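You operate a simulated robot arm through the tools that you are given. There is no shell and no other tool.

You run a simulated robot arm. Do the job below in one go: nothing can be reset, and whatever is moved stays where it is left.

Task
Band the wide purple cradle's middle tube onto the two in the band tensioner.
Fine: lay it on top of them, press FEED, crank till the tension dial is in green, push the seal lever, crank back to the start.

It is judged by the outcome, as a careful person would: the job done as asked, and still so three seconds after it is handed in. It fails if anything else is knocked over, pushed out of place, dropped, spilled or broken. A push-on lid holds only when it is set on centred and level and pressed home; a screw cap is set on level and turned clockwise until tight.

Robot
A 7-joint arm with a two-finger parallel gripper, fixed in place. Base frame: the origin is at the foot of the arm, x ahead of it, y to its left, z up. Lengths are in mm, angles in degrees, forces in N, time in s.
Its first joint turns from -166.0 to 166.0 degrees. Payload 3.43 kg.
The TCP is the grasp point between the finger pads, 30 mm short of the fingertips. In the tool frame z runs along the fingers and y along their closing line. The gripper opens to 94 mm. The fingers are 28 mm wide and 10 mm thick; the gripper's body (50 by 96 mm) begins 55 mm behind the TCP.
Orientation is told as [roll, pitch, yaw] about the base's x, y, z axes, in that order, counted from this pose: with the fingers straight down and closing along the base's y, the tool's x points along the base's -x, its y along +y and its z along -z.

Tools
- The arm moves only by the tool jog_arm. Its argument "commands" is a list of rows, each a list of 7 numbers: the shift along the tool's x, y, z in mm, then the turn, a rotation vector about the tool's x, y, z in degrees, then the closure, from 0 (fully open) to 1 (shut). In form: [[dx, dy, dz, wx, wy, wz, fingers], ...]. A call has 1 to 20 rows; each row shifts and turns the commanded pose from where the row before left it, along the tool's axes as they then stand. A row lasts 0.2 s, in which the tool goes at most 50 mm and 8.6 degrees; a call with a longer step from one row to the next is refused whole, and so is a gripper value outside its range. A pose out of reach is approached as far as the arm can. The call stops where the force on the tool passes 60 N (or 10 N more than at its start, if that is more) or the arm is blocked; 0.2 s more then pass. Each finger travels about 45 mm/s and halts on what it meets, pressing with about 44 N; the grip force reading is that of the motor and also rises with nothing between the fingers. The clock runs only during rows and for 0.2 s after the last one: add rows that do not move to give the fingers time. The reply holds the time, the measured pose of the TCP, the force on the tool along the base axes, the opening and the grip force, in the units named above and with some noise, with the torque about the TCP (base axes, N m) and any sound that the robot's microphone picked up.
- Cameras (640 x 400 px; columns grow to the right, rows downward): "scene" is fixed at [49.6, 498.5, 1406.2]; the picture's right is [-0.87, -0.48, 0.00], its down [-0.09, 0.15, -0.98] and it looks along [0.48, -0.86, -0.18] (base axes); focal length 312 px, centre (320, 200). "wrist" rides on the gripper at [76, 14, -103] in the tool frame; the picture's right is [-0.18, 0.98, 0.00], its down [-0.75, -0.14, -0.64] and it looks along [-0.63, -0.12, 0.77] (tool axes); focal length 243 px, centre (320, 200). There is no depth. A picture from a camera that has moved, and an enlarged one, comes with that camera's place and axes in the base frame and with its lens.
- capture(camera): a new picture of that camera. No time passes.
- lift_body(by): slides the trunk up (or, below 0, down) by that many mm; the arm rides with it, the base frame stays. It gives what a move gives, with no picture.
- enlarge(camera, box): a new picture of the part [left, top, right, bottom] of that camera's present view, enlarged. No time passes.
- hand_in(): hands the job in; it is judged then, once.

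Places have to be worked out from the pictures, the camera data and where the tool is seen. Open the gripper and draw the arm clear of the work before you hand the job in, unless the task says otherwise.

The tools are called after ">>>" by a JSON object that holds its "op" and its "data". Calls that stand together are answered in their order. jog_arm: Moves the arm, as the interface text tells. Its arguments: {"type":"object","properties":{"commands":{"type":"array","items":{"type":"array","items":{"type":"number"}}}},"required":["commands"]} The other tools are called the same way: lift_body (by) slides the trunk up or down; capture (camera) takes a picture; enlarge (camera, box) takes an enlarged picture of a part of a camera's view; hand_in () hands the job in.

At the start:

```text
time: 0.0
eef_pos: [318.1, -394.0, 1409.5]
orientation: [0.0, 0.0, -0.1]
force: [-0.1, 0.7, -0.9]
torque: [0.0, 0.04, 0.0]
gripper_width: 94.0
finger_force: 0.1
trunk travel left (down, up): [-525.0, 85.0]
```

scene: 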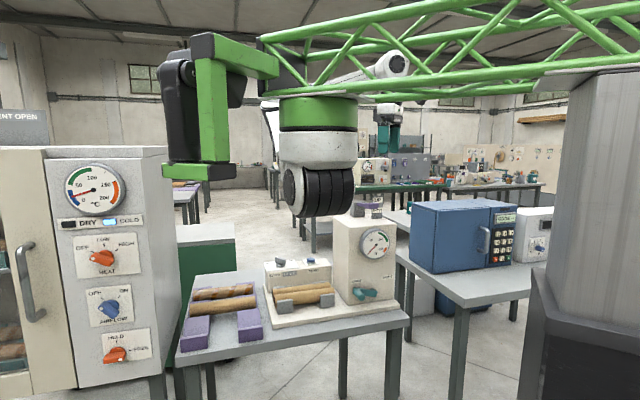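
wrist: 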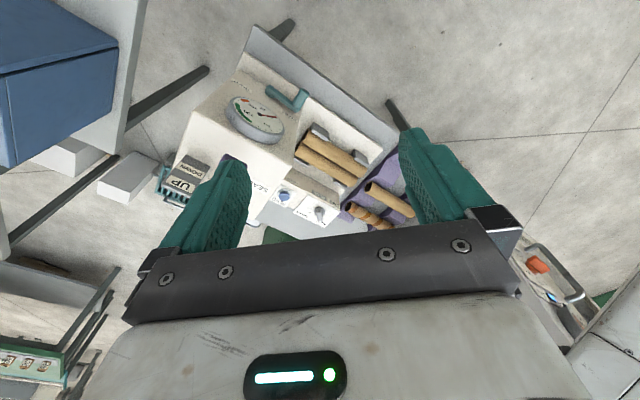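

I begin by looking closely at the table with the cradle and the band tensioner.

>>> {"op": "enlarge", "data": {"camera": "scene", "box": [160, 180, 420, 360]}}

>>> {"op": "enlarge", "data": {"camera": "wrist", "box": [150, 20, 450, 240]}}

```text
2.22 times, centred on (290, 270) of scene
camera zoom: at [49.6, 498.5, 1406.2], right [-0.87, -0.48, 0.0], down [-0.09, 0.15, -0.98], along [0.48, -0.86, -0.18], focal length 693 px, centre (387, 44)
```

zoom: 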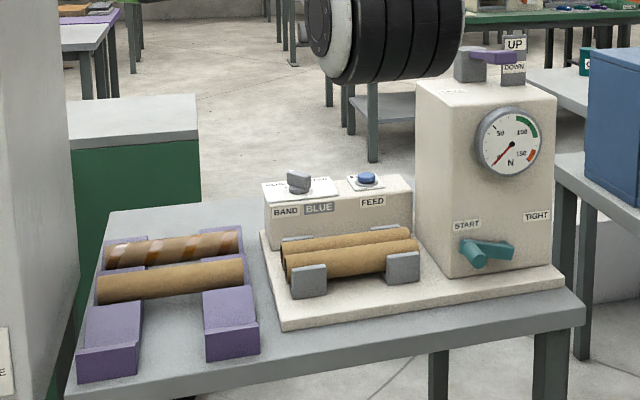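

```text
1.82 times, centred on (300, 130) of wrist
camera zoom: at [240.1, -378.7, 1512.2], right [0.18, 0.98, 0.0], down [0.75, -0.14, 0.64], along [0.63, -0.12, -0.77], focal length 441 px, centre (356, 327)
```

zoom: 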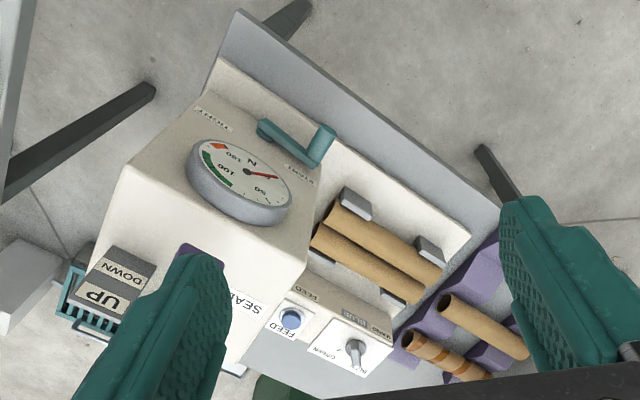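

The tensioner stands at roughly 45° in the base frame, its tubes around (600,-391,862), with the cradle beyond at larger x and y. I move the wrist camera closer and higher over the cradle to see which tube is the middle one.

>>> {"op": "jog_arm", "data": {"commands": [[-30, 16, 15, 0, 0, 0, 0], [-30, 16, 15, 0, 0, 0, 0], [-30, 16, 15, 0, 0, 0, 0], [-30, 16, 15, 0, 0, 0, 0], [-30, 16, 15, 0, 0, 0, 0], [-30, 16, 15, 0, 0, 0, 0], [-30, 16, 15, 0, 0, 0, 0], [-30, 16, 15, 0, 0, 0, 0], [-30, 16, 15, 0, 0, 0, 0], [-30, 16, 15, 0, 0, 0, 0]]}}

>>> {"op": "capture", "data": {"camera": "wrist"}}

>>> {"op": "capture", "data": {"camera": "scene"}}

```text
time: 2.2
eef_pos: [617.8, -233.3, 1258.8]
orientation: [0.0, 0.0, 0.0]
force: [-0.5, -1.0, -0.1]
torque: [0.0, 0.01, 0.0]
gripper_width: 94.1
finger_force: 0.0
trunk travel left (down, up): [-525.0, 85.0]
```

```text
taken
camera wrist: at [540.4, -218.9, 1360.8], right [0.18, 0.98, 0.0], down [0.75, -0.14, 0.64], along [0.63, -0.12, -0.77], focal length 243 px, centre (320, 200)
```

wrist: 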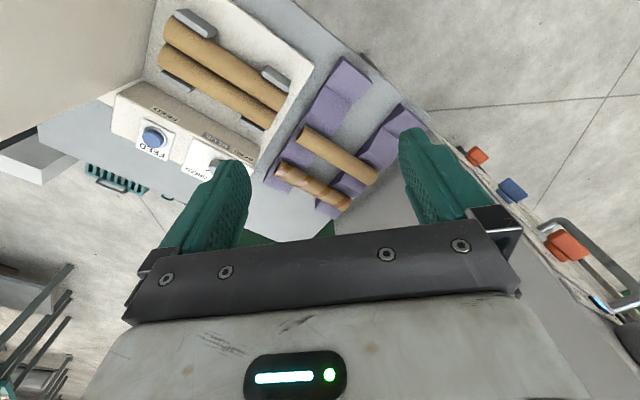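

```text
taken
```

scene: 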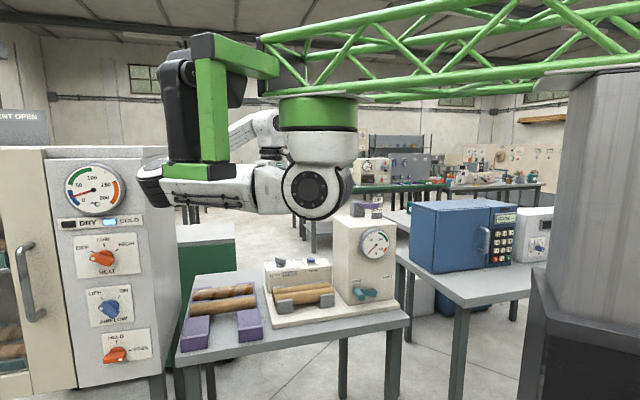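

The cradle seems to hold two tubes with an empty front slot. I enlarge to count the slots.

>>> {"op": "enlarge", "data": {"camera": "wrist", "box": [230, 40, 440, 230]}}

>>> {"op": "enlarge", "data": {"camera": "scene", "box": [165, 250, 285, 360]}}

```text
2.11 times, centred on (335, 135) of wrist
camera zoom: at [540.4, -218.9, 1360.8], right [0.18, 0.98, 0.0], down [0.75, -0.14, 0.64], along [0.63, -0.12, -0.77], focal length 511 px, centre (288, 337)
```

zoom: 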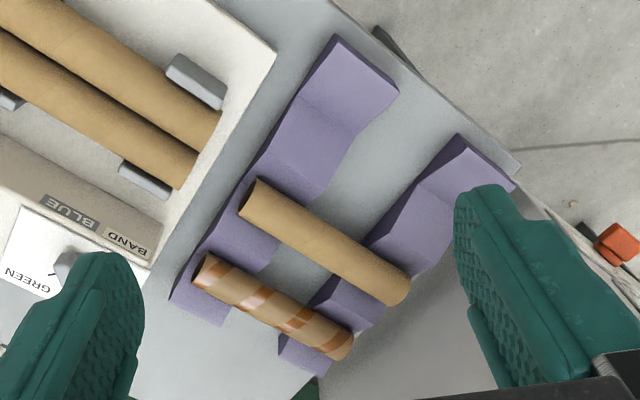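

```text
3.64 times, centred on (225, 305) of scene
camera zoom: at [49.6, 498.5, 1406.2], right [-0.87, -0.48, 0.0], down [-0.09, 0.15, -0.98], along [0.48, -0.86, -0.18], focal length 1134 px, centre (666, -182)
```

zoom: 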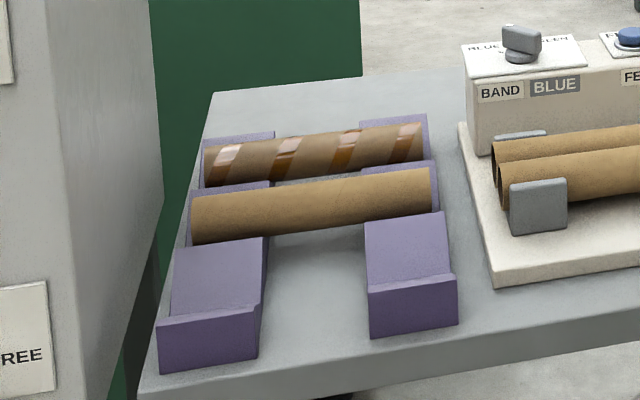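

The cradle has three V-slots: front empty, plain tube in the middle, striped tube at the back. The middle tube is the plain one, about (845,-228,832), running at 45°. I go closer and yaw the tool by 45° so the fingers would close across the tube.

>>> {"op": "jog_arm", "data": {"commands": [[-44, -17, 15, 0, 0, 0, 0], [-44, -17, 15, 0, 0, 0, 0], [-44, -17, 15, 0, 0, 0, 0], [-43, -16, 14, 0, 0, 0, 0], [0, 0, 0, 0, 0, -7.5, 0], [0, 0, 0, 0, 0, -7.5, 0], [0, 0, 0, 0, 0, -7.5, 0], [0, 0, 0, 0, 0, -7.5, 0], [0, 0, 0, 0, 0, -7.5, 0], [0, 0, 0, 0, 0, -7.5, 0], [0, 0, 0, 0, 0, 0, 0]]}}

>>> {"op": "capture", "data": {"camera": "wrist"}}

>>> {"op": "capture", "data": {"camera": "scene"}}

```text
time: 4.6
eef_pos: [791.4, -300.1, 1199.4]
orientation: [-0.1, 0.1, 45.0]
force: [-0.4, 0.4, 0.0]
torque: [0.0, 0.02, 0.02]
gripper_width: 93.8
finger_force: 0.0
trunk travel left (down, up): [-525.0, 85.0]
```

```text
taken
camera wrist: at [727.3, -343.7, 1302.7], right [-0.57, 0.82, 0.0], down [0.63, 0.43, 0.64], along [0.53, 0.36, -0.77], focal length 243 px, centre (320, 200)
```

wrist: 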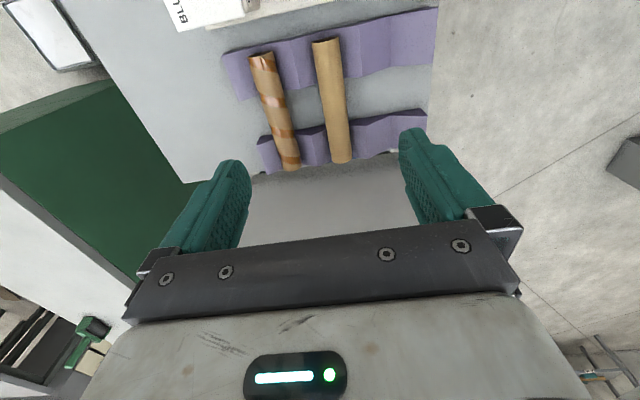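

```text
taken
```

scene: 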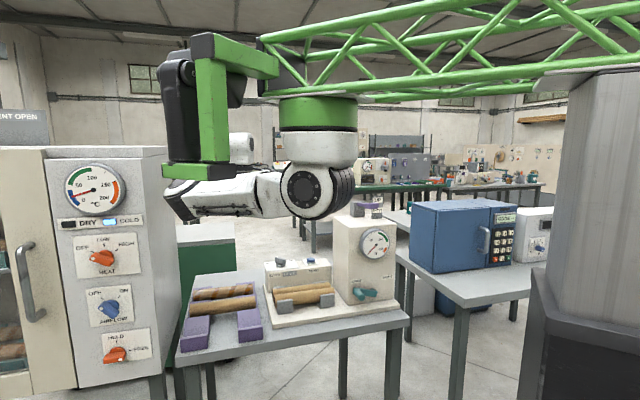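

The view is now straight along the tubes. I enlarge the cradle to measure the tube's place, width and spacing.

>>> {"op": "enlarge", "data": {"camera": "wrist", "box": [210, 0, 450, 200]}}

```text
2.00 times, centred on (330, 100) of wrist
camera zoom: at [727.3, -343.7, 1302.7], right [-0.57, 0.82, 0.0], down [0.63, 0.43, 0.64], along [0.53, 0.36, -0.77], focal length 485 px, centre (300, 400)
```

zoom: 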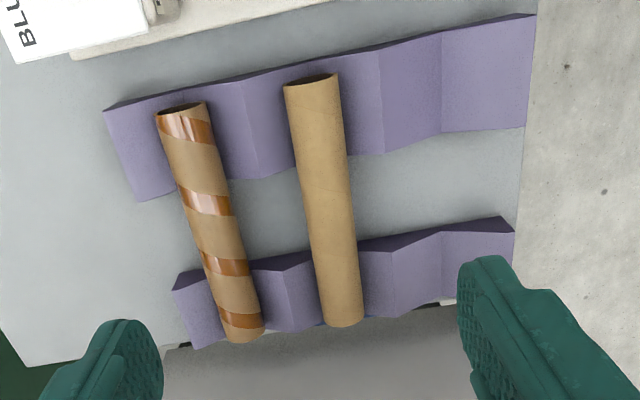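

The middle tube is about 43 mm across and 228 mm long, centred near (846,-226), with a wide gap between the two cradle blocks for the fingers. I go down above its middle to about z=1000 and look again.

>>> {"op": "jog_arm", "data": {"commands": [[-18.1, 2.6, 40, 0, 0, 0, 0], [-18.1, 2.6, 40, 0, 0, 0, 0], [-18.1, 2.6, 40, 0, 0, 0, 0], [-18, 2.6, 40, 0, 0, 0, 0], [-18, 2.7, 39, 0, 0, 0, 0], [0, 0, 0, 0, 0, 0, 0]]}}

>>> {"op": "capture", "data": {"camera": "wrist"}}

>>> {"op": "capture", "data": {"camera": "scene"}}

```text
time: 6.0
eef_pos: [845.6, -227.6, 1001.3]
orientation: [-0.1, 0.0, 45.1]
force: [0.3, -0.2, -0.1]
torque: [0.02, 0.03, -0.01]
gripper_width: 93.8
finger_force: 0.0
trunk travel left (down, up): [-525.0, 85.0]
```

```text
taken
camera wrist: at [781.6, -270.7, 1103.5], right [-0.56, 0.83, 0.0], down [0.63, 0.43, 0.64], along [0.53, 0.36, -0.77], focal length 243 px, centre (320, 200)
```

wrist: 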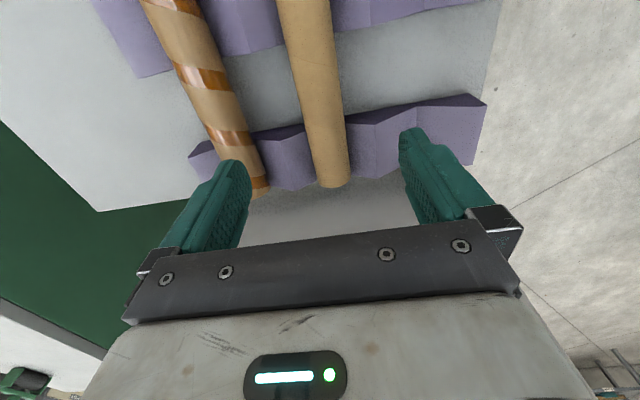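

```text
taken
```

scene: 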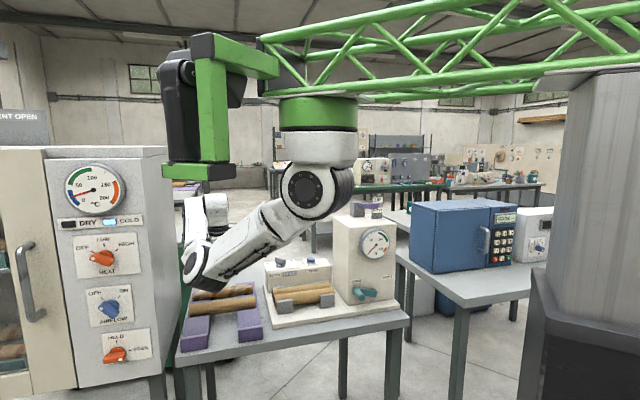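

I check the arm's own posture over the table before descending further.

>>> {"op": "enlarge", "data": {"camera": "scene", "box": [150, 130, 370, 330]}}

>>> {"op": "enlarge", "data": {"camera": "wrist", "box": [80, 0, 500, 240]}}

```text
2.00 times, centred on (260, 230) of scene
camera zoom: at [49.6, 498.5, 1406.2], right [-0.87, -0.48, 0.0], down [-0.09, 0.15, -0.98], along [0.48, -0.86, -0.18], focal length 624 px, centre (440, 140)
```

zoom: 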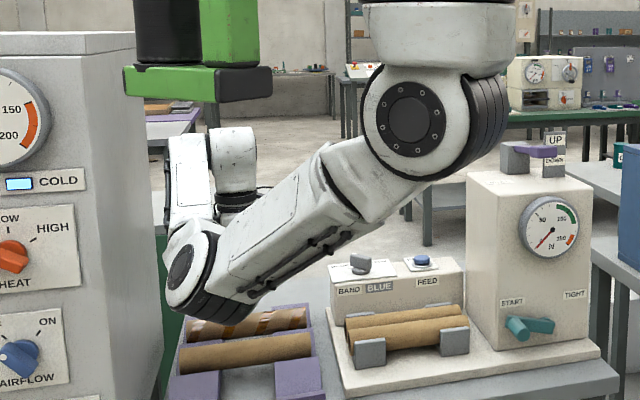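

```text
1.52 times, centred on (290, 120) of wrist
camera zoom: at [781.6, -270.7, 1103.5], right [-0.56, 0.83, 0.0], down [0.63, 0.43, 0.64], along [0.53, 0.36, -0.77], focal length 370 px, centre (366, 322)
```

zoom: 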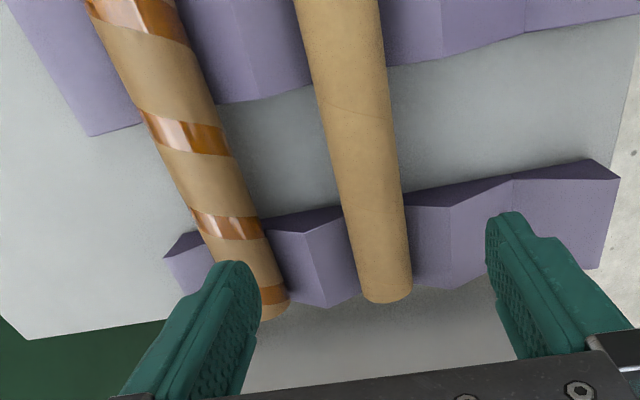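

The elbow hangs low in front of the gripper, so I raise the trunk to give it more height before descending further.

>>> {"op": "lift_body", "data": {"by": 80}}

>>> {"op": "jog_arm", "data": {"commands": [[0, 0, 40, 0, 0, 0, 0], [0, 0, 40, 0, 0, 0, 0], [0, 0, 40, 0, 0, 0, 0], [0, 0, 30, 0, 0, 0, 0], [0, 0, 0, 0, 0, 0, 0]]}}

>>> {"op": "capture", "data": {"camera": "wrist"}}

>>> {"op": "capture", "data": {"camera": "scene"}}

```text
time: 7.2
eef_pos: [845.6, -227.7, 1081.6]
orientation: [0.0, 0.0, 45.0]
force: [0.3, -0.6, -0.1]
torque: [-0.02, -0.01, 0.03]
gripper_width: 94.2
finger_force: 0.2
trunk travel left (down, up): [-605.0, 5.0]
```

```text
time: 8.4
eef_pos: [845.6, -226.6, 931.6]
orientation: [0.1, -0.1, 45.0]
force: [0.0, 0.0, 0.0]
torque: [0.01, 0.0, 0.01]
gripper_width: 94.0
finger_force: 0.0
trunk travel left (down, up): [-605.0, 5.0]
```

```text
taken
camera wrist: at [780.5, -271.2, 1033.6], right [-0.56, 0.83, 0.0], down [0.63, 0.43, 0.64], along [0.53, 0.36, -0.77], focal length 243 px, centre (320, 200)
```

wrist: 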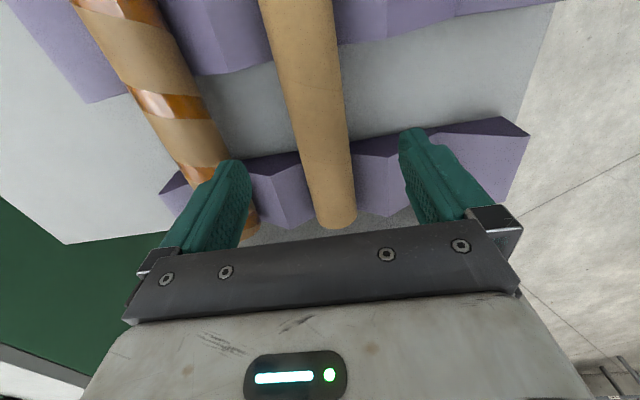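

```text
taken
```

scene: 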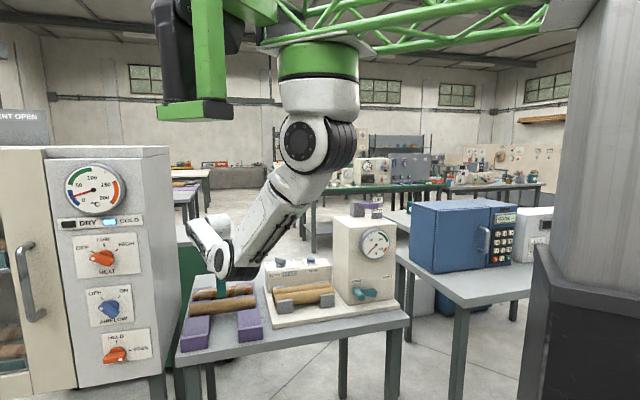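

The elbow is now higher and clear. I enlarge the wrist view to check the tube's centring between the fingers.

>>> {"op": "enlarge", "data": {"camera": "wrist", "box": [200, 40, 440, 240]}}

>>> {"op": "enlarge", "data": {"camera": "scene", "box": [170, 200, 290, 300]}}

```text
2.00 times, centred on (320, 140) of wrist
camera zoom: at [780.5, -271.2, 1033.6], right [-0.56, 0.83, 0.0], down [0.63, 0.43, 0.64], along [0.53, 0.36, -0.77], focal length 485 px, centre (320, 320)
```

zoom: 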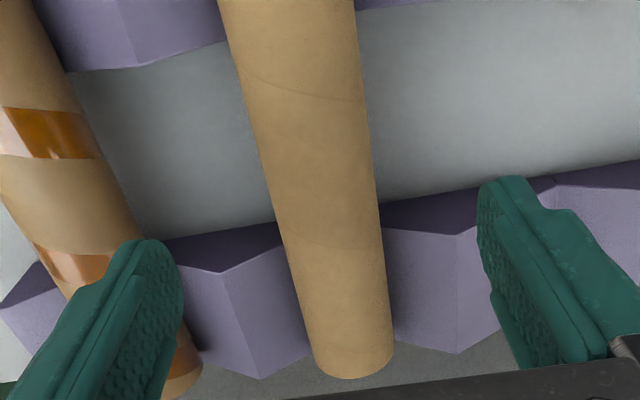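

```text
4.00 times, centred on (230, 250) of scene
camera zoom: at [49.6, 498.5, 1406.2], right [-0.87, -0.48, 0.0], down [-0.09, 0.15, -0.98], along [0.48, -0.86, -0.18], focal length 1248 px, centre (680, 0)
```

zoom: 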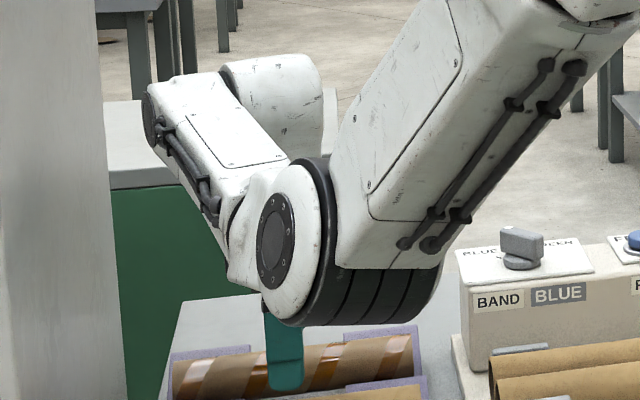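

The tube is centred between the fingers (within about 1 mm), centre height roughly 838, table near 800. I descend to about z=845 so the pads straddle it.

>>> {"op": "jog_arm", "data": {"commands": [[0, 0, 20, 0, 0, 0, 0], [0, 0, 20, 0, 0, 0, 0], [0, 0, 15, 0, 0, 0, 0], [0, 0, 10, 0, 0, 0, 0], [0, 0, 10, 0, 0, 0, 0], [0, 0, 6, 0, 0, 0, 0], [0, 0, 6, 0, 0, 0, 0], [0, 0, 0, 0, 0, 0, 0]]}}

>>> {"op": "capture", "data": {"camera": "wrist"}}

>>> {"op": "capture", "data": {"camera": "scene"}}

```text
time: 10.2
eef_pos: [845.7, -229.1, 844.8]
orientation: [0.1, 0.0, 45.0]
force: [0.5, 0.3, -0.1]
torque: [0.0, 0.02, -0.01]
gripper_width: 93.9
finger_force: 0.1
trunk travel left (down, up): [-605.0, 5.0]
```

```text
taken
camera wrist: at [781.2, -271.2, 946.8], right [-0.56, 0.83, 0.0], down [0.63, 0.43, 0.64], along [0.53, 0.36, -0.77], focal length 243 px, centre (320, 200)
```

wrist: 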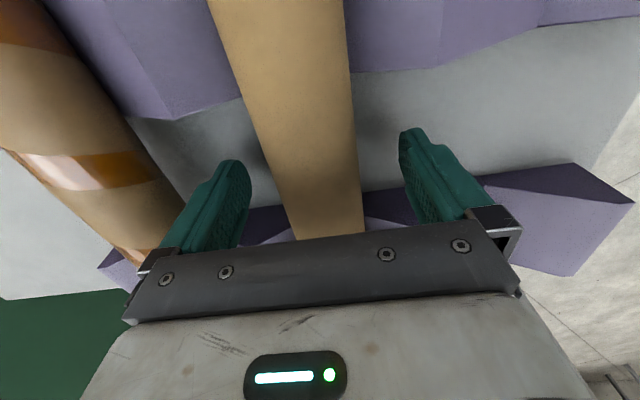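

```text
taken
```

scene: 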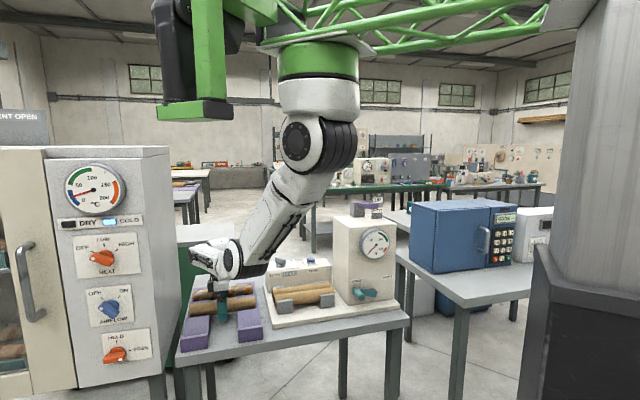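

No contact and the tube sits well centred between the pads. I close the fingers on it.

>>> {"op": "jog_arm", "data": {"commands": [[0, 0, 0, 0, 0, 0, 0.4], [0, 0, 0, 0, 0, 0, 0.5], [0, 0, 0, 0, 0, 0, 0.7], [0, 0, 0, 0, 0, 0, 0.7], [0, 0, 0, 0, 0, 0, 0.7], [0, 0, 0, 0, 0, 0, 0.7]]}}

>>> {"op": "capture", "data": {"camera": "wrist"}}

```text
time: 11.6
eef_pos: [845.3, -228.6, 844.7]
orientation: [-0.2, 0.0, 45.0]
force: [1.5, -0.8, 2.0]
torque: [-0.07, 0.03, 0.01]
gripper_width: 48.2
finger_force: 43.9
trunk travel left (down, up): [-605.0, 5.0]
```

```text
taken
camera wrist: at [781.3, -271.2, 947.1], right [-0.57, 0.82, 0.0], down [0.63, 0.43, 0.64], along [0.53, 0.36, -0.77], focal length 243 px, centre (320, 200)
```

wrist: 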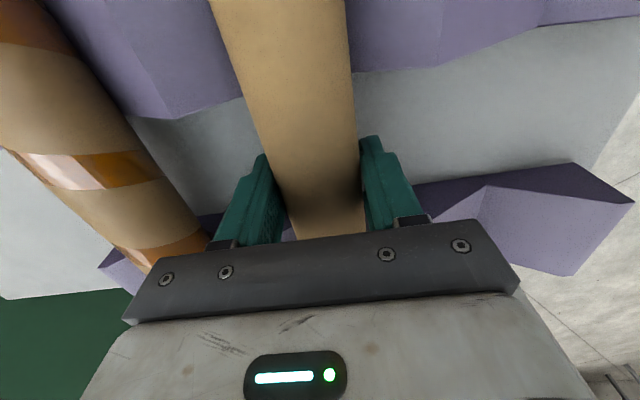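

The fingers hold the tube (opening 48 mm). I lift it gently straight out of the cradle.

>>> {"op": "jog_arm", "data": {"commands": [[0, 0, -5, 0, 0, 0, 0.7], [0, 0, -10, 0, 0, 0, 0.7], [0, 0, -15, 0, 0, 0, 0.7], [0, 0, -20, 0, 0, 0, 0.7], [0, 0, -30, 0, 0, 0, 0.7], [0, 0, -30, 0, 0, 0, 0.7], [0, 0, -30, 0, 0, 0, 0.7], [0, 0, 0, 0, 0, 0, 0.7]]}}

>>> {"op": "capture", "data": {"camera": "wrist"}}

>>> {"op": "capture", "data": {"camera": "scene"}}

```text
time: 13.4
eef_pos: [846.8, -225.8, 984.6]
orientation: [0.0, 0.0, 44.9]
force: [0.4, 1.0, 0.0]
torque: [-0.02, -0.04, -0.01]
gripper_width: 47.9
finger_force: 43.6
trunk travel left (down, up): [-605.0, 5.0]
```

```text
taken
camera wrist: at [782.0, -270.4, 1086.8], right [-0.56, 0.83, 0.0], down [0.63, 0.43, 0.64], along [0.53, 0.36, -0.77], focal length 243 px, centre (320, 200)
```

wrist: 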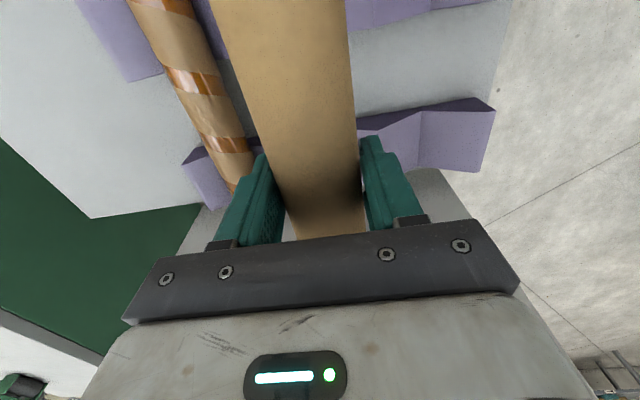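

```text
taken
```

scene: 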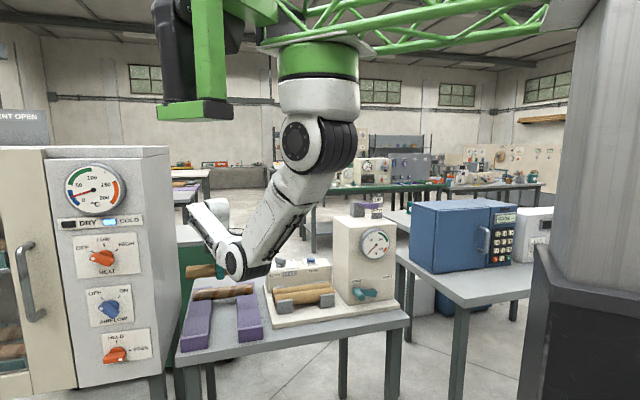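

The tube is held level. I carry it toward the tensioner but stay in front of its tubes, so that the wrist camera sees the two tubes beside the held one.

>>> {"op": "jog_arm", "data": {"commands": [[19, 10.3, -10, 0, 0, 0, 0.7], [38.1, 20.6, -5, 0, 0, 0, 0.7], [38.1, 20.6, -5, 0, 0, 0, 0.7], [38.1, 20.6, 0, 0, 0, 0, 0.7], [38.1, 20.6, 0, 0, 0, 0, 0.7], [38.1, 20.6, 0, 0, 0, 0, 0.7], [38.1, 20.6, 0, 0, 0, 0, 0.7], [19, 10.3, 0, 0, 0, 0, 0.7], [0, 0, 0, 0, 0, 0, 0.7]]}}

>>> {"op": "capture", "data": {"camera": "wrist"}}

>>> {"op": "capture", "data": {"camera": "scene"}}

```text
time: 15.4
eef_pos: [554.4, -313.8, 1005.5]
orientation: [0.0, 0.1, 45.0]
force: [-0.2, 0.5, -0.6]
torque: [0.0, 0.01, 0.04]
gripper_width: 47.9
finger_force: 43.9
trunk travel left (down, up): [-605.0, 5.0]
```

```text
taken
camera wrist: at [490.7, -357.5, 1107.5], right [-0.57, 0.82, 0.0], down [0.63, 0.43, 0.64], along [0.53, 0.36, -0.77], focal length 243 px, centre (320, 200)
```

wrist: 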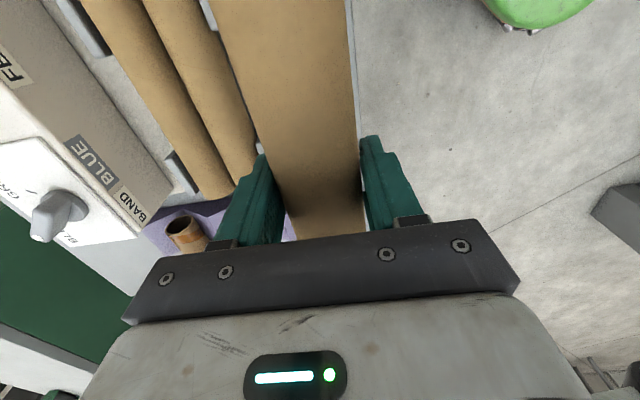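

```text
taken
```

scene: 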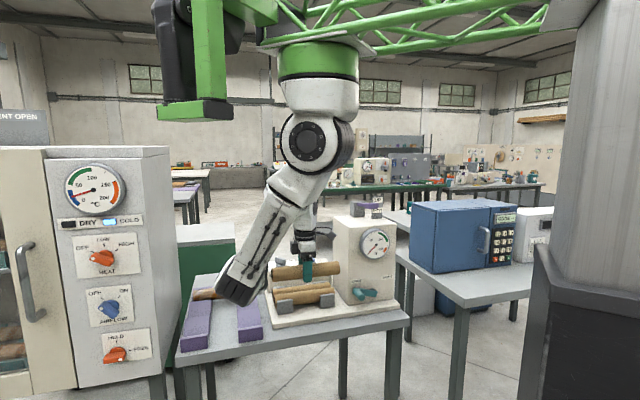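

The two tensioner tubes are visible beside the held one. I enlarge to locate them precisely.

>>> {"op": "enlarge", "data": {"camera": "wrist", "box": [40, 0, 360, 240]}}

>>> {"op": "enlarge", "data": {"camera": "scene", "box": [200, 180, 420, 340]}}

```text
1.67 times, centred on (200, 120) of wrist
camera zoom: at [490.7, -357.5, 1107.5], right [-0.57, 0.82, 0.0], down [0.63, 0.43, 0.64], along [0.53, 0.36, -0.77], focal length 404 px, centre (520, 333)
```

zoom: 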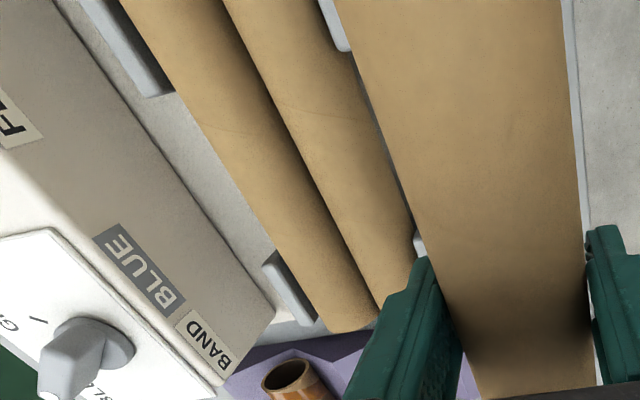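

```text
2.50 times, centred on (310, 260) of scene
camera zoom: at [49.6, 498.5, 1406.2], right [-0.87, -0.48, 0.0], down [-0.09, 0.15, -0.98], along [0.48, -0.86, -0.18], focal length 780 px, centre (345, 50)
```

zoom: 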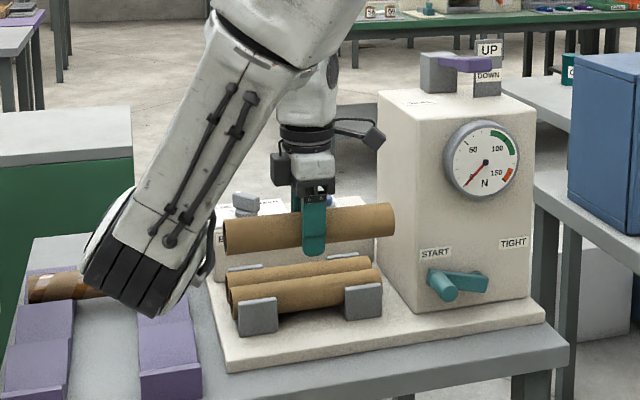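

I want a better value for the tube diameter and spacing, so I zoom the scene camera onto the tubes' ends.

>>> {"op": "enlarge", "data": {"camera": "scene", "box": [262, 250, 342, 320]}}

>>> {"op": "enlarge", "data": {"camera": "scene", "box": [320, 190, 400, 320]}}

```text
5.71 times, centred on (302, 285) of scene
camera zoom: at [49.6, 498.5, 1406.2], right [-0.87, -0.48, 0.0], down [-0.09, 0.15, -0.98], along [0.48, -0.86, -0.18], focal length 1782 px, centre (423, -286)
```

zoom: 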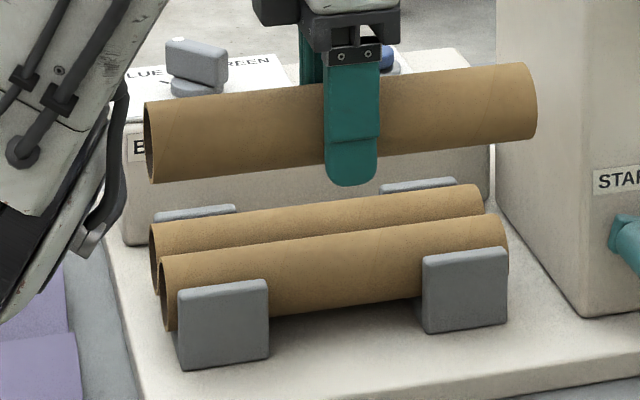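

```text
3.08 times, centred on (360, 255) of scene
camera zoom: at [49.6, 498.5, 1406.2], right [-0.87, -0.48, 0.0], down [-0.09, 0.15, -0.98], along [0.48, -0.86, -0.18], focal length 960 px, centre (197, 31)
```

zoom: 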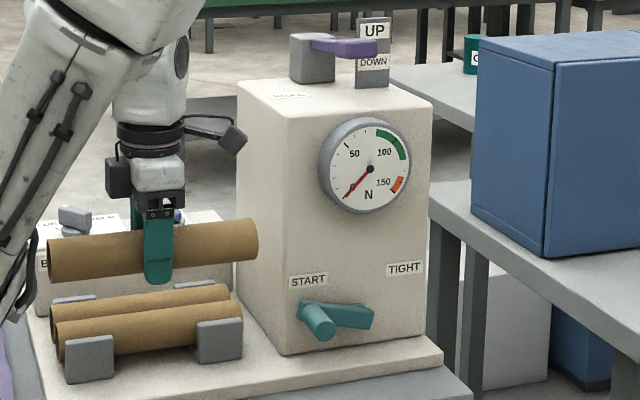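

The held tube's centre is only about 6 mm below the TCP, so the fingertips reach about 23 mm below it. They would hit the lower tubes, whose tops lie only about 15 mm below the seated centre. I will carry it back to the cradle and regrip about 14 mm higher.

>>> {"op": "jog_arm", "data": {"commands": [[-19, -10.3, 0, 0, 0, 0, 0.7], [-38.1, -20.6, 0, 0, 0, 0, 0.7], [-38.1, -20.6, 0, 0, 0, 0, 0.7], [-38.1, -20.6, 0, 0, 0, 0, 0.7], [-38.1, -20.6, 0, 0, 0, 0, 0.7], [-38.1, -20.6, 0, 0, 0, 0, 0.7], [-38.1, -20.6, 0, 0, 0, 0, 0.7], [-19, -10.3, 0, 0, 0, 0, 0.7], [0, 0, 30, 0, 0, 0, 0.7], [0, 0, 30, 0, 0, 0, 0.7], [0, 0, 30, 0, 0, 0, 0.7], [0, 0, 0, 0, 0, 0, 0.7]]}}

>>> {"op": "capture", "data": {"camera": "wrist"}}

>>> {"op": "capture", "data": {"camera": "scene"}}

```text
time: 18.0
eef_pos: [844.8, -226.1, 915.2]
orientation: [-0.1, -0.1, 45.0]
force: [0.1, 0.4, -0.1]
torque: [-0.01, -0.01, -0.02]
gripper_width: 47.9
finger_force: 43.5
trunk travel left (down, up): [-605.0, 5.0]
```

```text
taken
camera wrist: at [781.6, -270.5, 1017.8], right [-0.57, 0.83, 0.0], down [0.63, 0.43, 0.64], along [0.53, 0.36, -0.77], focal length 243 px, centre (320, 200)
```

wrist: 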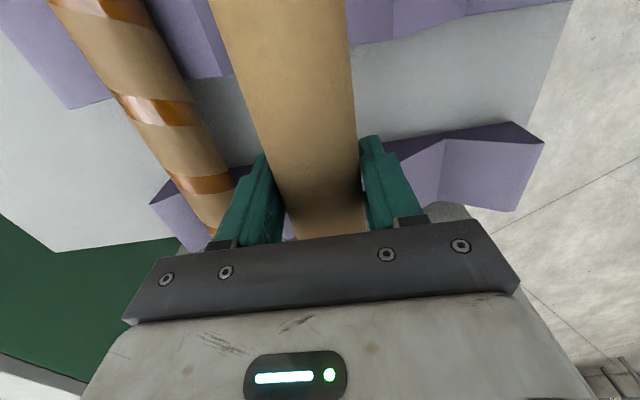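

```text
taken
```

scene: 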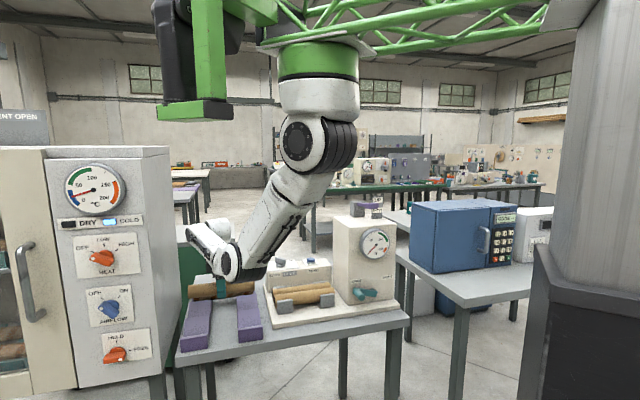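

Back above the middle slot. I lower the tube to the height where it was gripped and open the fingers.

>>> {"op": "jog_arm", "data": {"commands": [[0, 0, 20, 0, 0, 0, 0.7], [0, 0, 20, 0, 0, 0, 0.7], [0, 0, 15, 0, 0, 0, 0.7], [0, 0, 8, 0, 0, 0, 0.7], [0, 0, 5, 0, 0, 0, 0.7], [0, 0, 2, 0, 0, 0, 0.7], [0, 0, 0, 0, 0, 0, 0.7]]}}

```text
time: 19.6
eef_pos: [845.7, -226.9, 844.3]
orientation: [0.0, 0.0, 44.9]
force: [-0.1, -0.2, -1.0]
torque: [0.0, 0.0, 0.02]
gripper_width: 48.1
finger_force: 43.7
trunk travel left (down, up): [-605.0, 5.0]
```

The tube is back in the V with almost no contact force. I open slightly, rise 14 mm, shift 5 mm toward the tube's middle, and regrip.

>>> {"op": "jog_arm", "data": {"commands": [[0, 0, 0, 0, 0, 0, 0.45], [0, 0, 0, 0, 0, 0, 0.3], [0, 0, 0, 0, 0, 0, 0.3], [0, 0, -7, 0, 0, 0, 0.3], [5, 0, -7, 0, 0, 0, 0.3], [0, 0, 0, 0, 0, 0, 0.3]]}}

>>> {"op": "capture", "data": {"camera": "wrist"}}

>>> {"op": "enlarge", "data": {"camera": "scene", "box": [170, 230, 290, 340]}}

```text
time: 21.0
eef_pos: [843.0, -231.2, 858.0]
orientation: [0.1, 0.1, 45.0]
force: [0.6, -0.1, -0.1]
torque: [0.0, 0.0, -0.02]
gripper_width: 65.4
finger_force: 0.0
trunk travel left (down, up): [-605.0, 5.0]
```

```text
taken
camera wrist: at [777.7, -274.7, 961.1], right [-0.57, 0.82, 0.0], down [0.63, 0.43, 0.64], along [0.53, 0.36, -0.77], focal length 243 px, centre (320, 200)
```

wrist: 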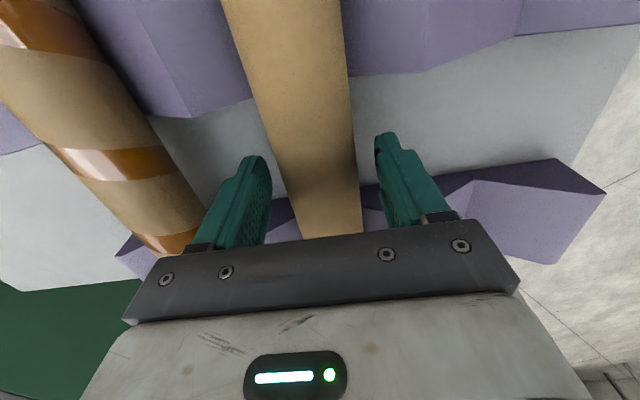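

```text
3.64 times, centred on (230, 285) of scene
camera zoom: at [49.6, 498.5, 1406.2], right [-0.87, -0.48, 0.0], down [-0.09, 0.15, -0.98], along [0.48, -0.86, -0.18], focal length 1134 px, centre (647, -109)
```

zoom: 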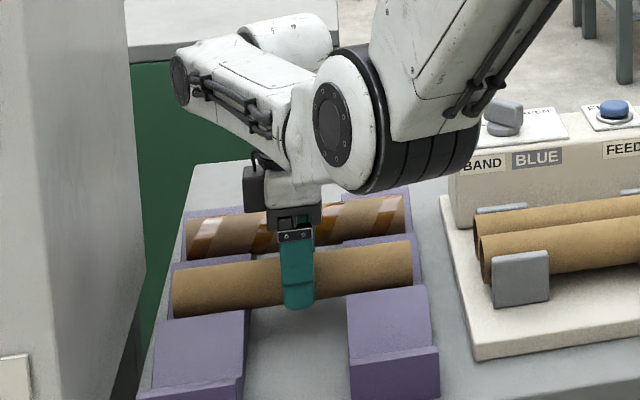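

The tips now reach about 10 mm below the tube's centre, as intended. I close the fingers.

>>> {"op": "jog_arm", "data": {"commands": [[0, 0, 0, 0, 0, 0, 0.45], [0, 0, 0, 0, 0, 0, 0.7], [0, 0, 0, 0, 0, 0, 0.7], [0, 0, 0, 0, 0, 0, 0.7], [0, 0, 0, 0, 0, 0, 0.7]]}}

>>> {"op": "enlarge", "data": {"camera": "wrist", "box": [180, 0, 440, 240]}}

```text
time: 22.2
eef_pos: [842.8, -231.0, 858.0]
orientation: [-0.1, 0.0, 45.0]
force: [-0.3, -0.7, 1.3]
torque: [-0.03, 0.05, 0.03]
gripper_width: 43.5
finger_force: 44.3
trunk travel left (down, up): [-605.0, 5.0]
```

```text
1.67 times, centred on (310, 120) of wrist
camera zoom: at [777.9, -274.7, 961.2], right [-0.57, 0.82, 0.0], down [0.63, 0.43, 0.64], along [0.53, 0.36, -0.77], focal length 404 px, centre (337, 333)
```

zoom: 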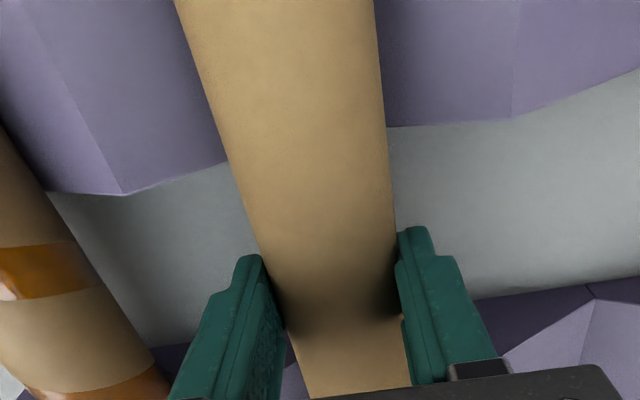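

The opening is now 43.5 mm versus 48 before, so I need to check where on the tube the tips are pressing. I look with the scene camera.

>>> {"op": "enlarge", "data": {"camera": "scene", "box": [190, 255, 260, 315]}}

```text
6.67 times, centred on (225, 285) of scene
camera zoom: at [49.6, 498.5, 1406.2], right [-0.87, -0.48, 0.0], down [-0.09, 0.15, -0.98], along [0.48, -0.86, -0.18], focal length 2079 px, centre (953, -367)
```

zoom: 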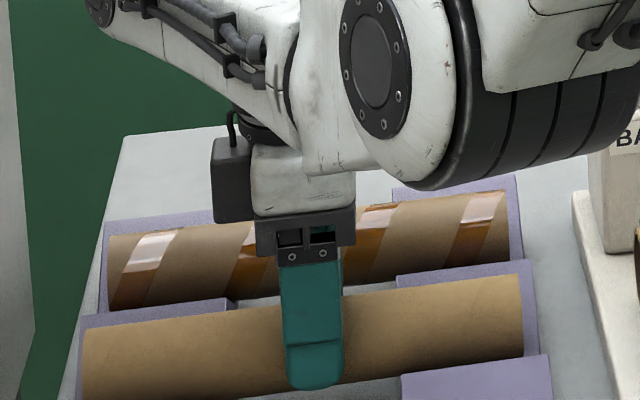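

The tip sits at about the tube's lower visible edge, so the tips reach roughly 10 mm below its centre and the diameter is about 44 mm. That is a good grip, so I lift.

>>> {"op": "jog_arm", "data": {"commands": [[0, 0, -3, 0, 0, 0, 0.75], [0, 0, -5, 0, 0, 0, 0.75], [0, 0, -10, 0, 0, 0, 0.75], [0, 0, -15, 0, 0, 0, 0.75], [0, 0, -25, 0, 0, 0, 0.75], [0, 0, -25, 0, 0, 0, 0.75], [0, 0, -25, 0, 0, 0, 0.75], [0, 0, -24, 0, 0, 0, 0.75], [0, 0, 0, 0, 0, 0, 0.75]]}}

>>> {"op": "capture", "data": {"camera": "wrist"}}

>>> {"op": "enlarge", "data": {"camera": "scene", "box": [170, 220, 290, 330]}}

```text
time: 24.2
eef_pos: [842.0, -231.0, 989.9]
orientation: [-0.1, 0.0, 45.0]
force: [-0.4, 0.0, -1.1]
torque: [-0.03, -0.03, -0.01]
gripper_width: 43.4
finger_force: 44.2
trunk travel left (down, up): [-605.0, 5.0]
```

```text
taken
camera wrist: at [778.3, -274.5, 1093.1], right [-0.57, 0.82, 0.0], down [0.63, 0.43, 0.64], along [0.53, 0.36, -0.77], focal length 243 px, centre (320, 200)
```

wrist: 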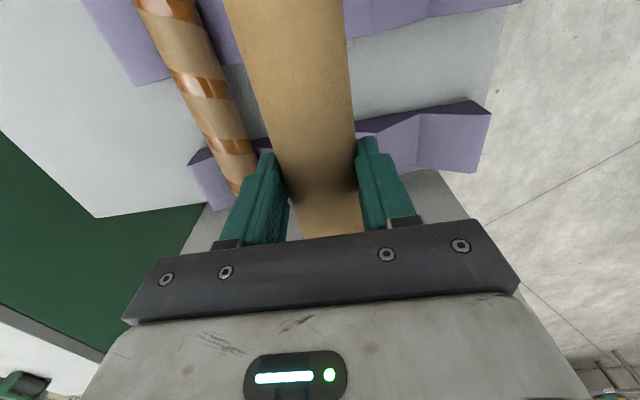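

```text
3.64 times, centred on (230, 275) of scene
camera zoom: at [49.6, 498.5, 1406.2], right [-0.87, -0.48, 0.0], down [-0.09, 0.15, -0.98], along [0.48, -0.86, -0.18], focal length 1134 px, centre (647, -73)
```

zoom: 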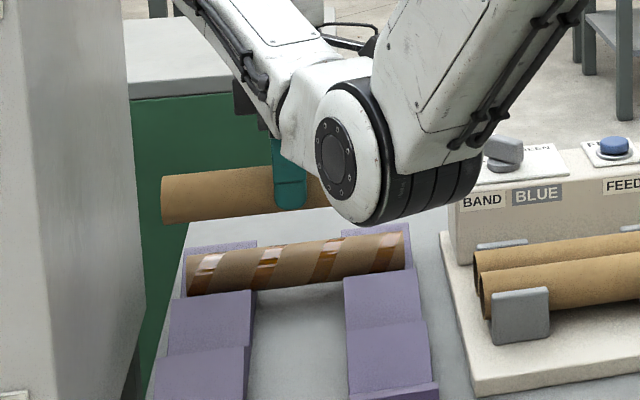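

The tube hangs level and secure. I move it along −u to directly above the tensioner tubes, staying high.

>>> {"op": "jog_arm", "data": {"commands": [[19, 1.5, 0, 0, 0, 0, 0.75], [38, 1.5, 0, 0, 0, 0, 0.75], [38, 1.5, 0, 0, 0, 0, 0.75], [38, 1.5, 0, 0, 0, 0, 0.75], [38, 1.5, 0, 0, 0, 0, 0.75], [38, 1.5, 0, 0, 0, 0, 0.75], [38, 1.5, 0, 0, 0, 0, 0.75], [38.4, 1.5, 0, 0, 0, 0, 0.75], [0, 0, 0, 0, 0, 0, 0.75]]}}

>>> {"op": "capture", "data": {"camera": "wrist"}}

>>> {"op": "capture", "data": {"camera": "scene"}}

>>> {"op": "enlarge", "data": {"camera": "scene", "box": [262, 230, 362, 320]}}

```text
time: 26.2
eef_pos: [632.2, -425.5, 990.3]
orientation: [0.0, 0.0, 45.0]
force: [0.0, -0.3, -0.4]
torque: [0.01, 0.02, 0.02]
gripper_width: 43.4
finger_force: 43.9
trunk travel left (down, up): [-605.0, 5.0]
```

```text
taken
camera wrist: at [567.6, -469.5, 1093.3], right [-0.57, 0.82, 0.0], down [0.63, 0.43, 0.64], along [0.53, 0.36, -0.77], focal length 243 px, centre (320, 200)
```

wrist: 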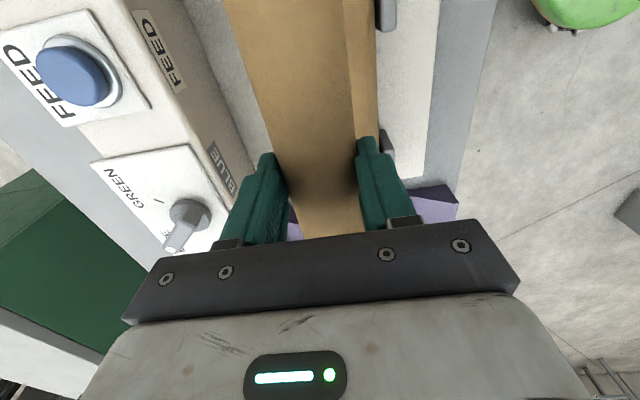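

```text
taken
```

scene: 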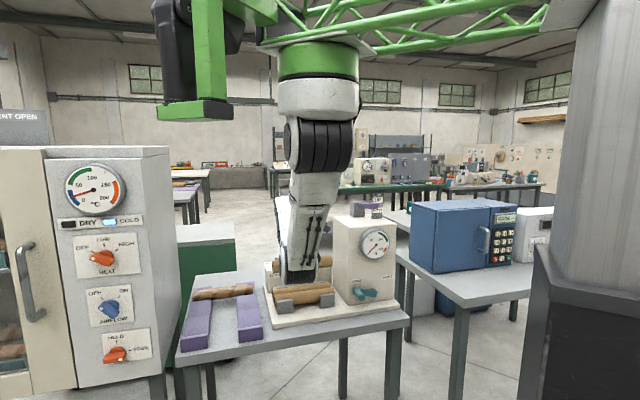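

```text
4.44 times, centred on (312, 275) of scene
camera zoom: at [49.6, 498.5, 1406.2], right [-0.87, -0.48, 0.0], down [-0.09, 0.15, -0.98], along [0.48, -0.86, -0.18], focal length 1386 px, centre (356, -133)
```

zoom: 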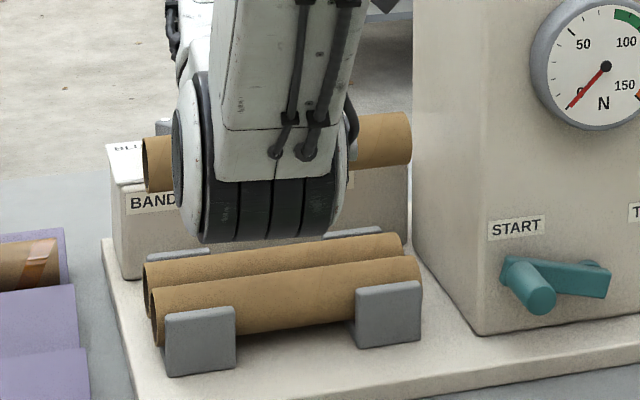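

Now I check lateral alignment in the wrist view, enlarged.

>>> {"op": "enlarge", "data": {"camera": "wrist", "box": [170, 0, 490, 240]}}

```text
1.67 times, centred on (330, 120) of wrist
camera zoom: at [567.6, -469.5, 1093.3], right [-0.57, 0.82, 0.0], down [0.63, 0.43, 0.64], along [0.53, 0.36, -0.77], focal length 404 px, centre (303, 333)
```

zoom: 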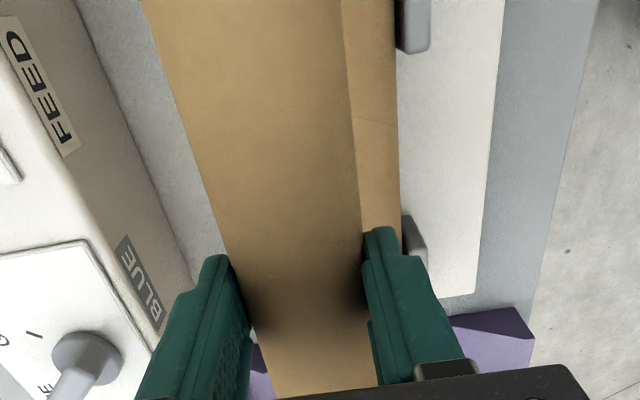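

I judge the pair's groove at n ≈ −739.5 while the held tube is at −747.7 and about 1° off in yaw. I correct both and descend partway to z ≈ 940.

>>> {"op": "jog_arm", "data": {"commands": [[0, 8, 0, 0, 0, -1, 0.75], [0, 0, 15, 0, 0, 0, 0.75], [0, 0, 15, 0, 0, 0, 0.75], [0, 0, 10, 0, 0, 0, 0.75], [0, 0, 10, 0, 0, 0, 0.75], [0, 0, 0, 0, 0, 0, 0.75]]}}

>>> {"op": "enlarge", "data": {"camera": "wrist", "box": [170, 0, 490, 240]}}

>>> {"op": "enlarge", "data": {"camera": "scene", "box": [262, 230, 362, 320]}}

```text
time: 27.6
eef_pos: [627.9, -418.9, 939.8]
orientation: [0.0, 0.1, 46.0]
force: [0.3, -0.3, -0.4]
torque: [0.01, 0.02, 0.02]
gripper_width: 43.6
finger_force: 44.0
trunk travel left (down, up): [-605.0, 5.0]
```

```text
1.67 times, centred on (330, 120) of wrist
camera zoom: at [562.9, -463.2, 1043.0], right [-0.58, 0.81, 0.0], down [0.63, 0.44, 0.64], along [0.52, 0.37, -0.77], focal length 404 px, centre (303, 333)
```

zoom: 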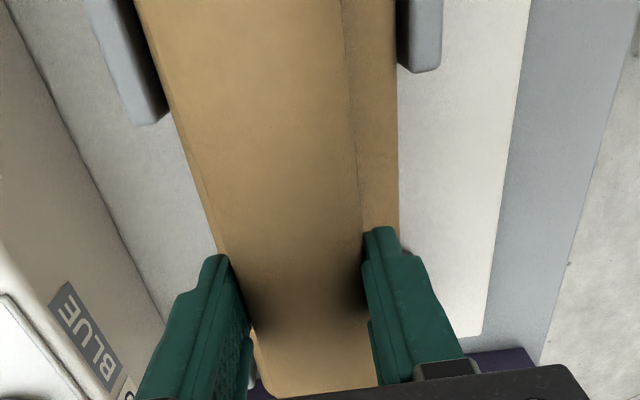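

```text
4.44 times, centred on (312, 275) of scene
camera zoom: at [49.6, 498.5, 1406.2], right [-0.87, -0.48, 0.0], down [-0.09, 0.15, -0.98], along [0.48, -0.86, -0.18], focal length 1386 px, centre (356, -133)
```

zoom: 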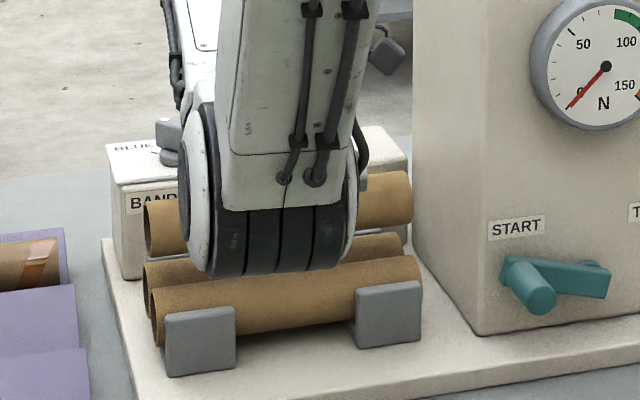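

The held tube is now parallel to the pair and centred over the groove within about a millimetre. I descend further in small steps while watching the force.

>>> {"op": "jog_arm", "data": {"commands": [[0, 0, 6, 0, 0, 0, 0.75], [0, 0, 6, 0, 0, 0, 0.75], [0, 0, 4, 0, 0, 0, 0.75], [0, 0, 3, 0, 0, 0, 0.75], [0, 0, 0, 0, 0, 0, 0.75]]}}

>>> {"op": "enlarge", "data": {"camera": "wrist", "box": [170, 0, 490, 240]}}

>>> {"op": "enlarge", "data": {"camera": "scene", "box": [262, 230, 362, 320]}}

```text
time: 28.8
eef_pos: [626.7, -418.7, 922.0]
orientation: [0.0, 0.0, 46.0]
force: [0.1, -0.7, -0.8]
torque: [0.0, 0.05, 0.02]
gripper_width: 43.2
finger_force: 44.1
trunk travel left (down, up): [-605.0, 5.0]
```

```text
1.67 times, centred on (330, 120) of wrist
camera zoom: at [562.8, -463.4, 1024.4], right [-0.58, 0.81, 0.0], down [0.63, 0.44, 0.64], along [0.52, 0.37, -0.77], focal length 404 px, centre (303, 333)
```

zoom: 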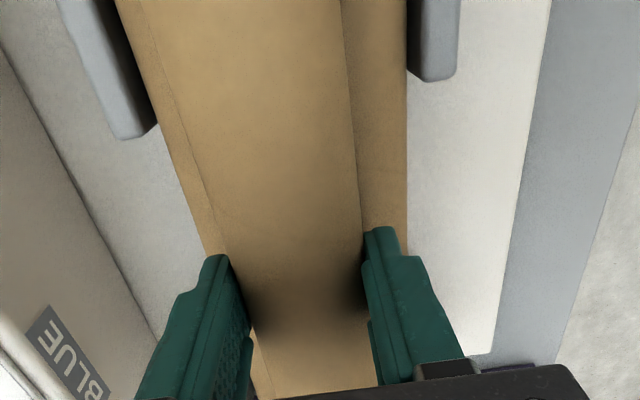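

```text
4.44 times, centred on (312, 275) of scene
camera zoom: at [49.6, 498.5, 1406.2], right [-0.87, -0.48, 0.0], down [-0.09, 0.15, -0.98], along [0.48, -0.86, -0.18], focal length 1386 px, centre (356, -133)
```

zoom: 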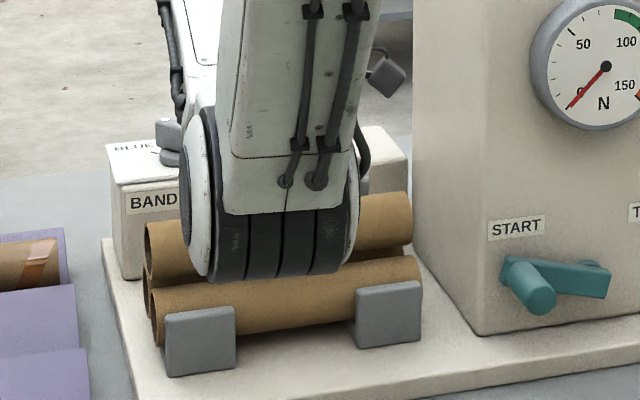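

Still no contact and still centred. I continue down in 2 mm rows.

>>> {"op": "jog_arm", "data": {"commands": [[0, 0, 2, 0, 0, 0, 0.75], [0, 0, 2, 0, 0, 0, 0.75], [0, 0, 2, 0, 0, 0, 0.75], [0, 0, 0, 0, 0, 0, 0.75]]}}

```text
time: 29.8
eef_pos: [627.8, -419.4, 915.0]
orientation: [0.1, 0.1, 46.0]
force: [0.0, 0.6, -1.2]
torque: [0.0, 0.0, -0.02]
gripper_width: 43.7
finger_force: 44.6
trunk travel left (down, up): [-605.0, 5.0]
```

>>> {"op": "jog_arm", "data": {"commands": [[0, 0, 2, 0, 0, 0, 0.75], [0, 0, 1, 0, 0, 0, 0.75], [0, 0, 1, 0, 0, 0, 0.75], [0, 0, 0, 0, 0, 0, 0.75]]}}

>>> {"op": "enlarge", "data": {"camera": "scene", "box": [262, 250, 342, 310]}}

```text
time: 30.8
eef_pos: [626.7, -421.0, 913.0]
orientation: [-0.2, 0.1, 46.0]
force: [0.7, 0.8, 19.1]
torque: [0.28, -0.25, -0.49]
gripper_width: 43.3
finger_force: 44.1
trunk travel left (down, up): [-605.0, 5.0]
```

```text
6.67 times, centred on (302, 280) of scene
camera zoom: at [49.6, 498.5, 1406.2], right [-0.87, -0.48, 0.0], down [-0.09, 0.15, -0.98], along [0.48, -0.86, -0.18], focal length 2079 px, centre (440, -333)
```

zoom: 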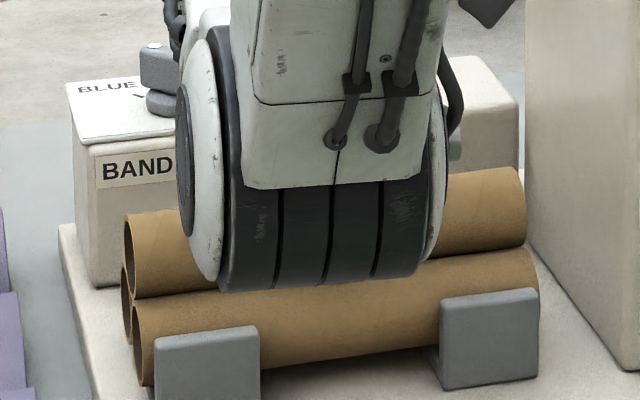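

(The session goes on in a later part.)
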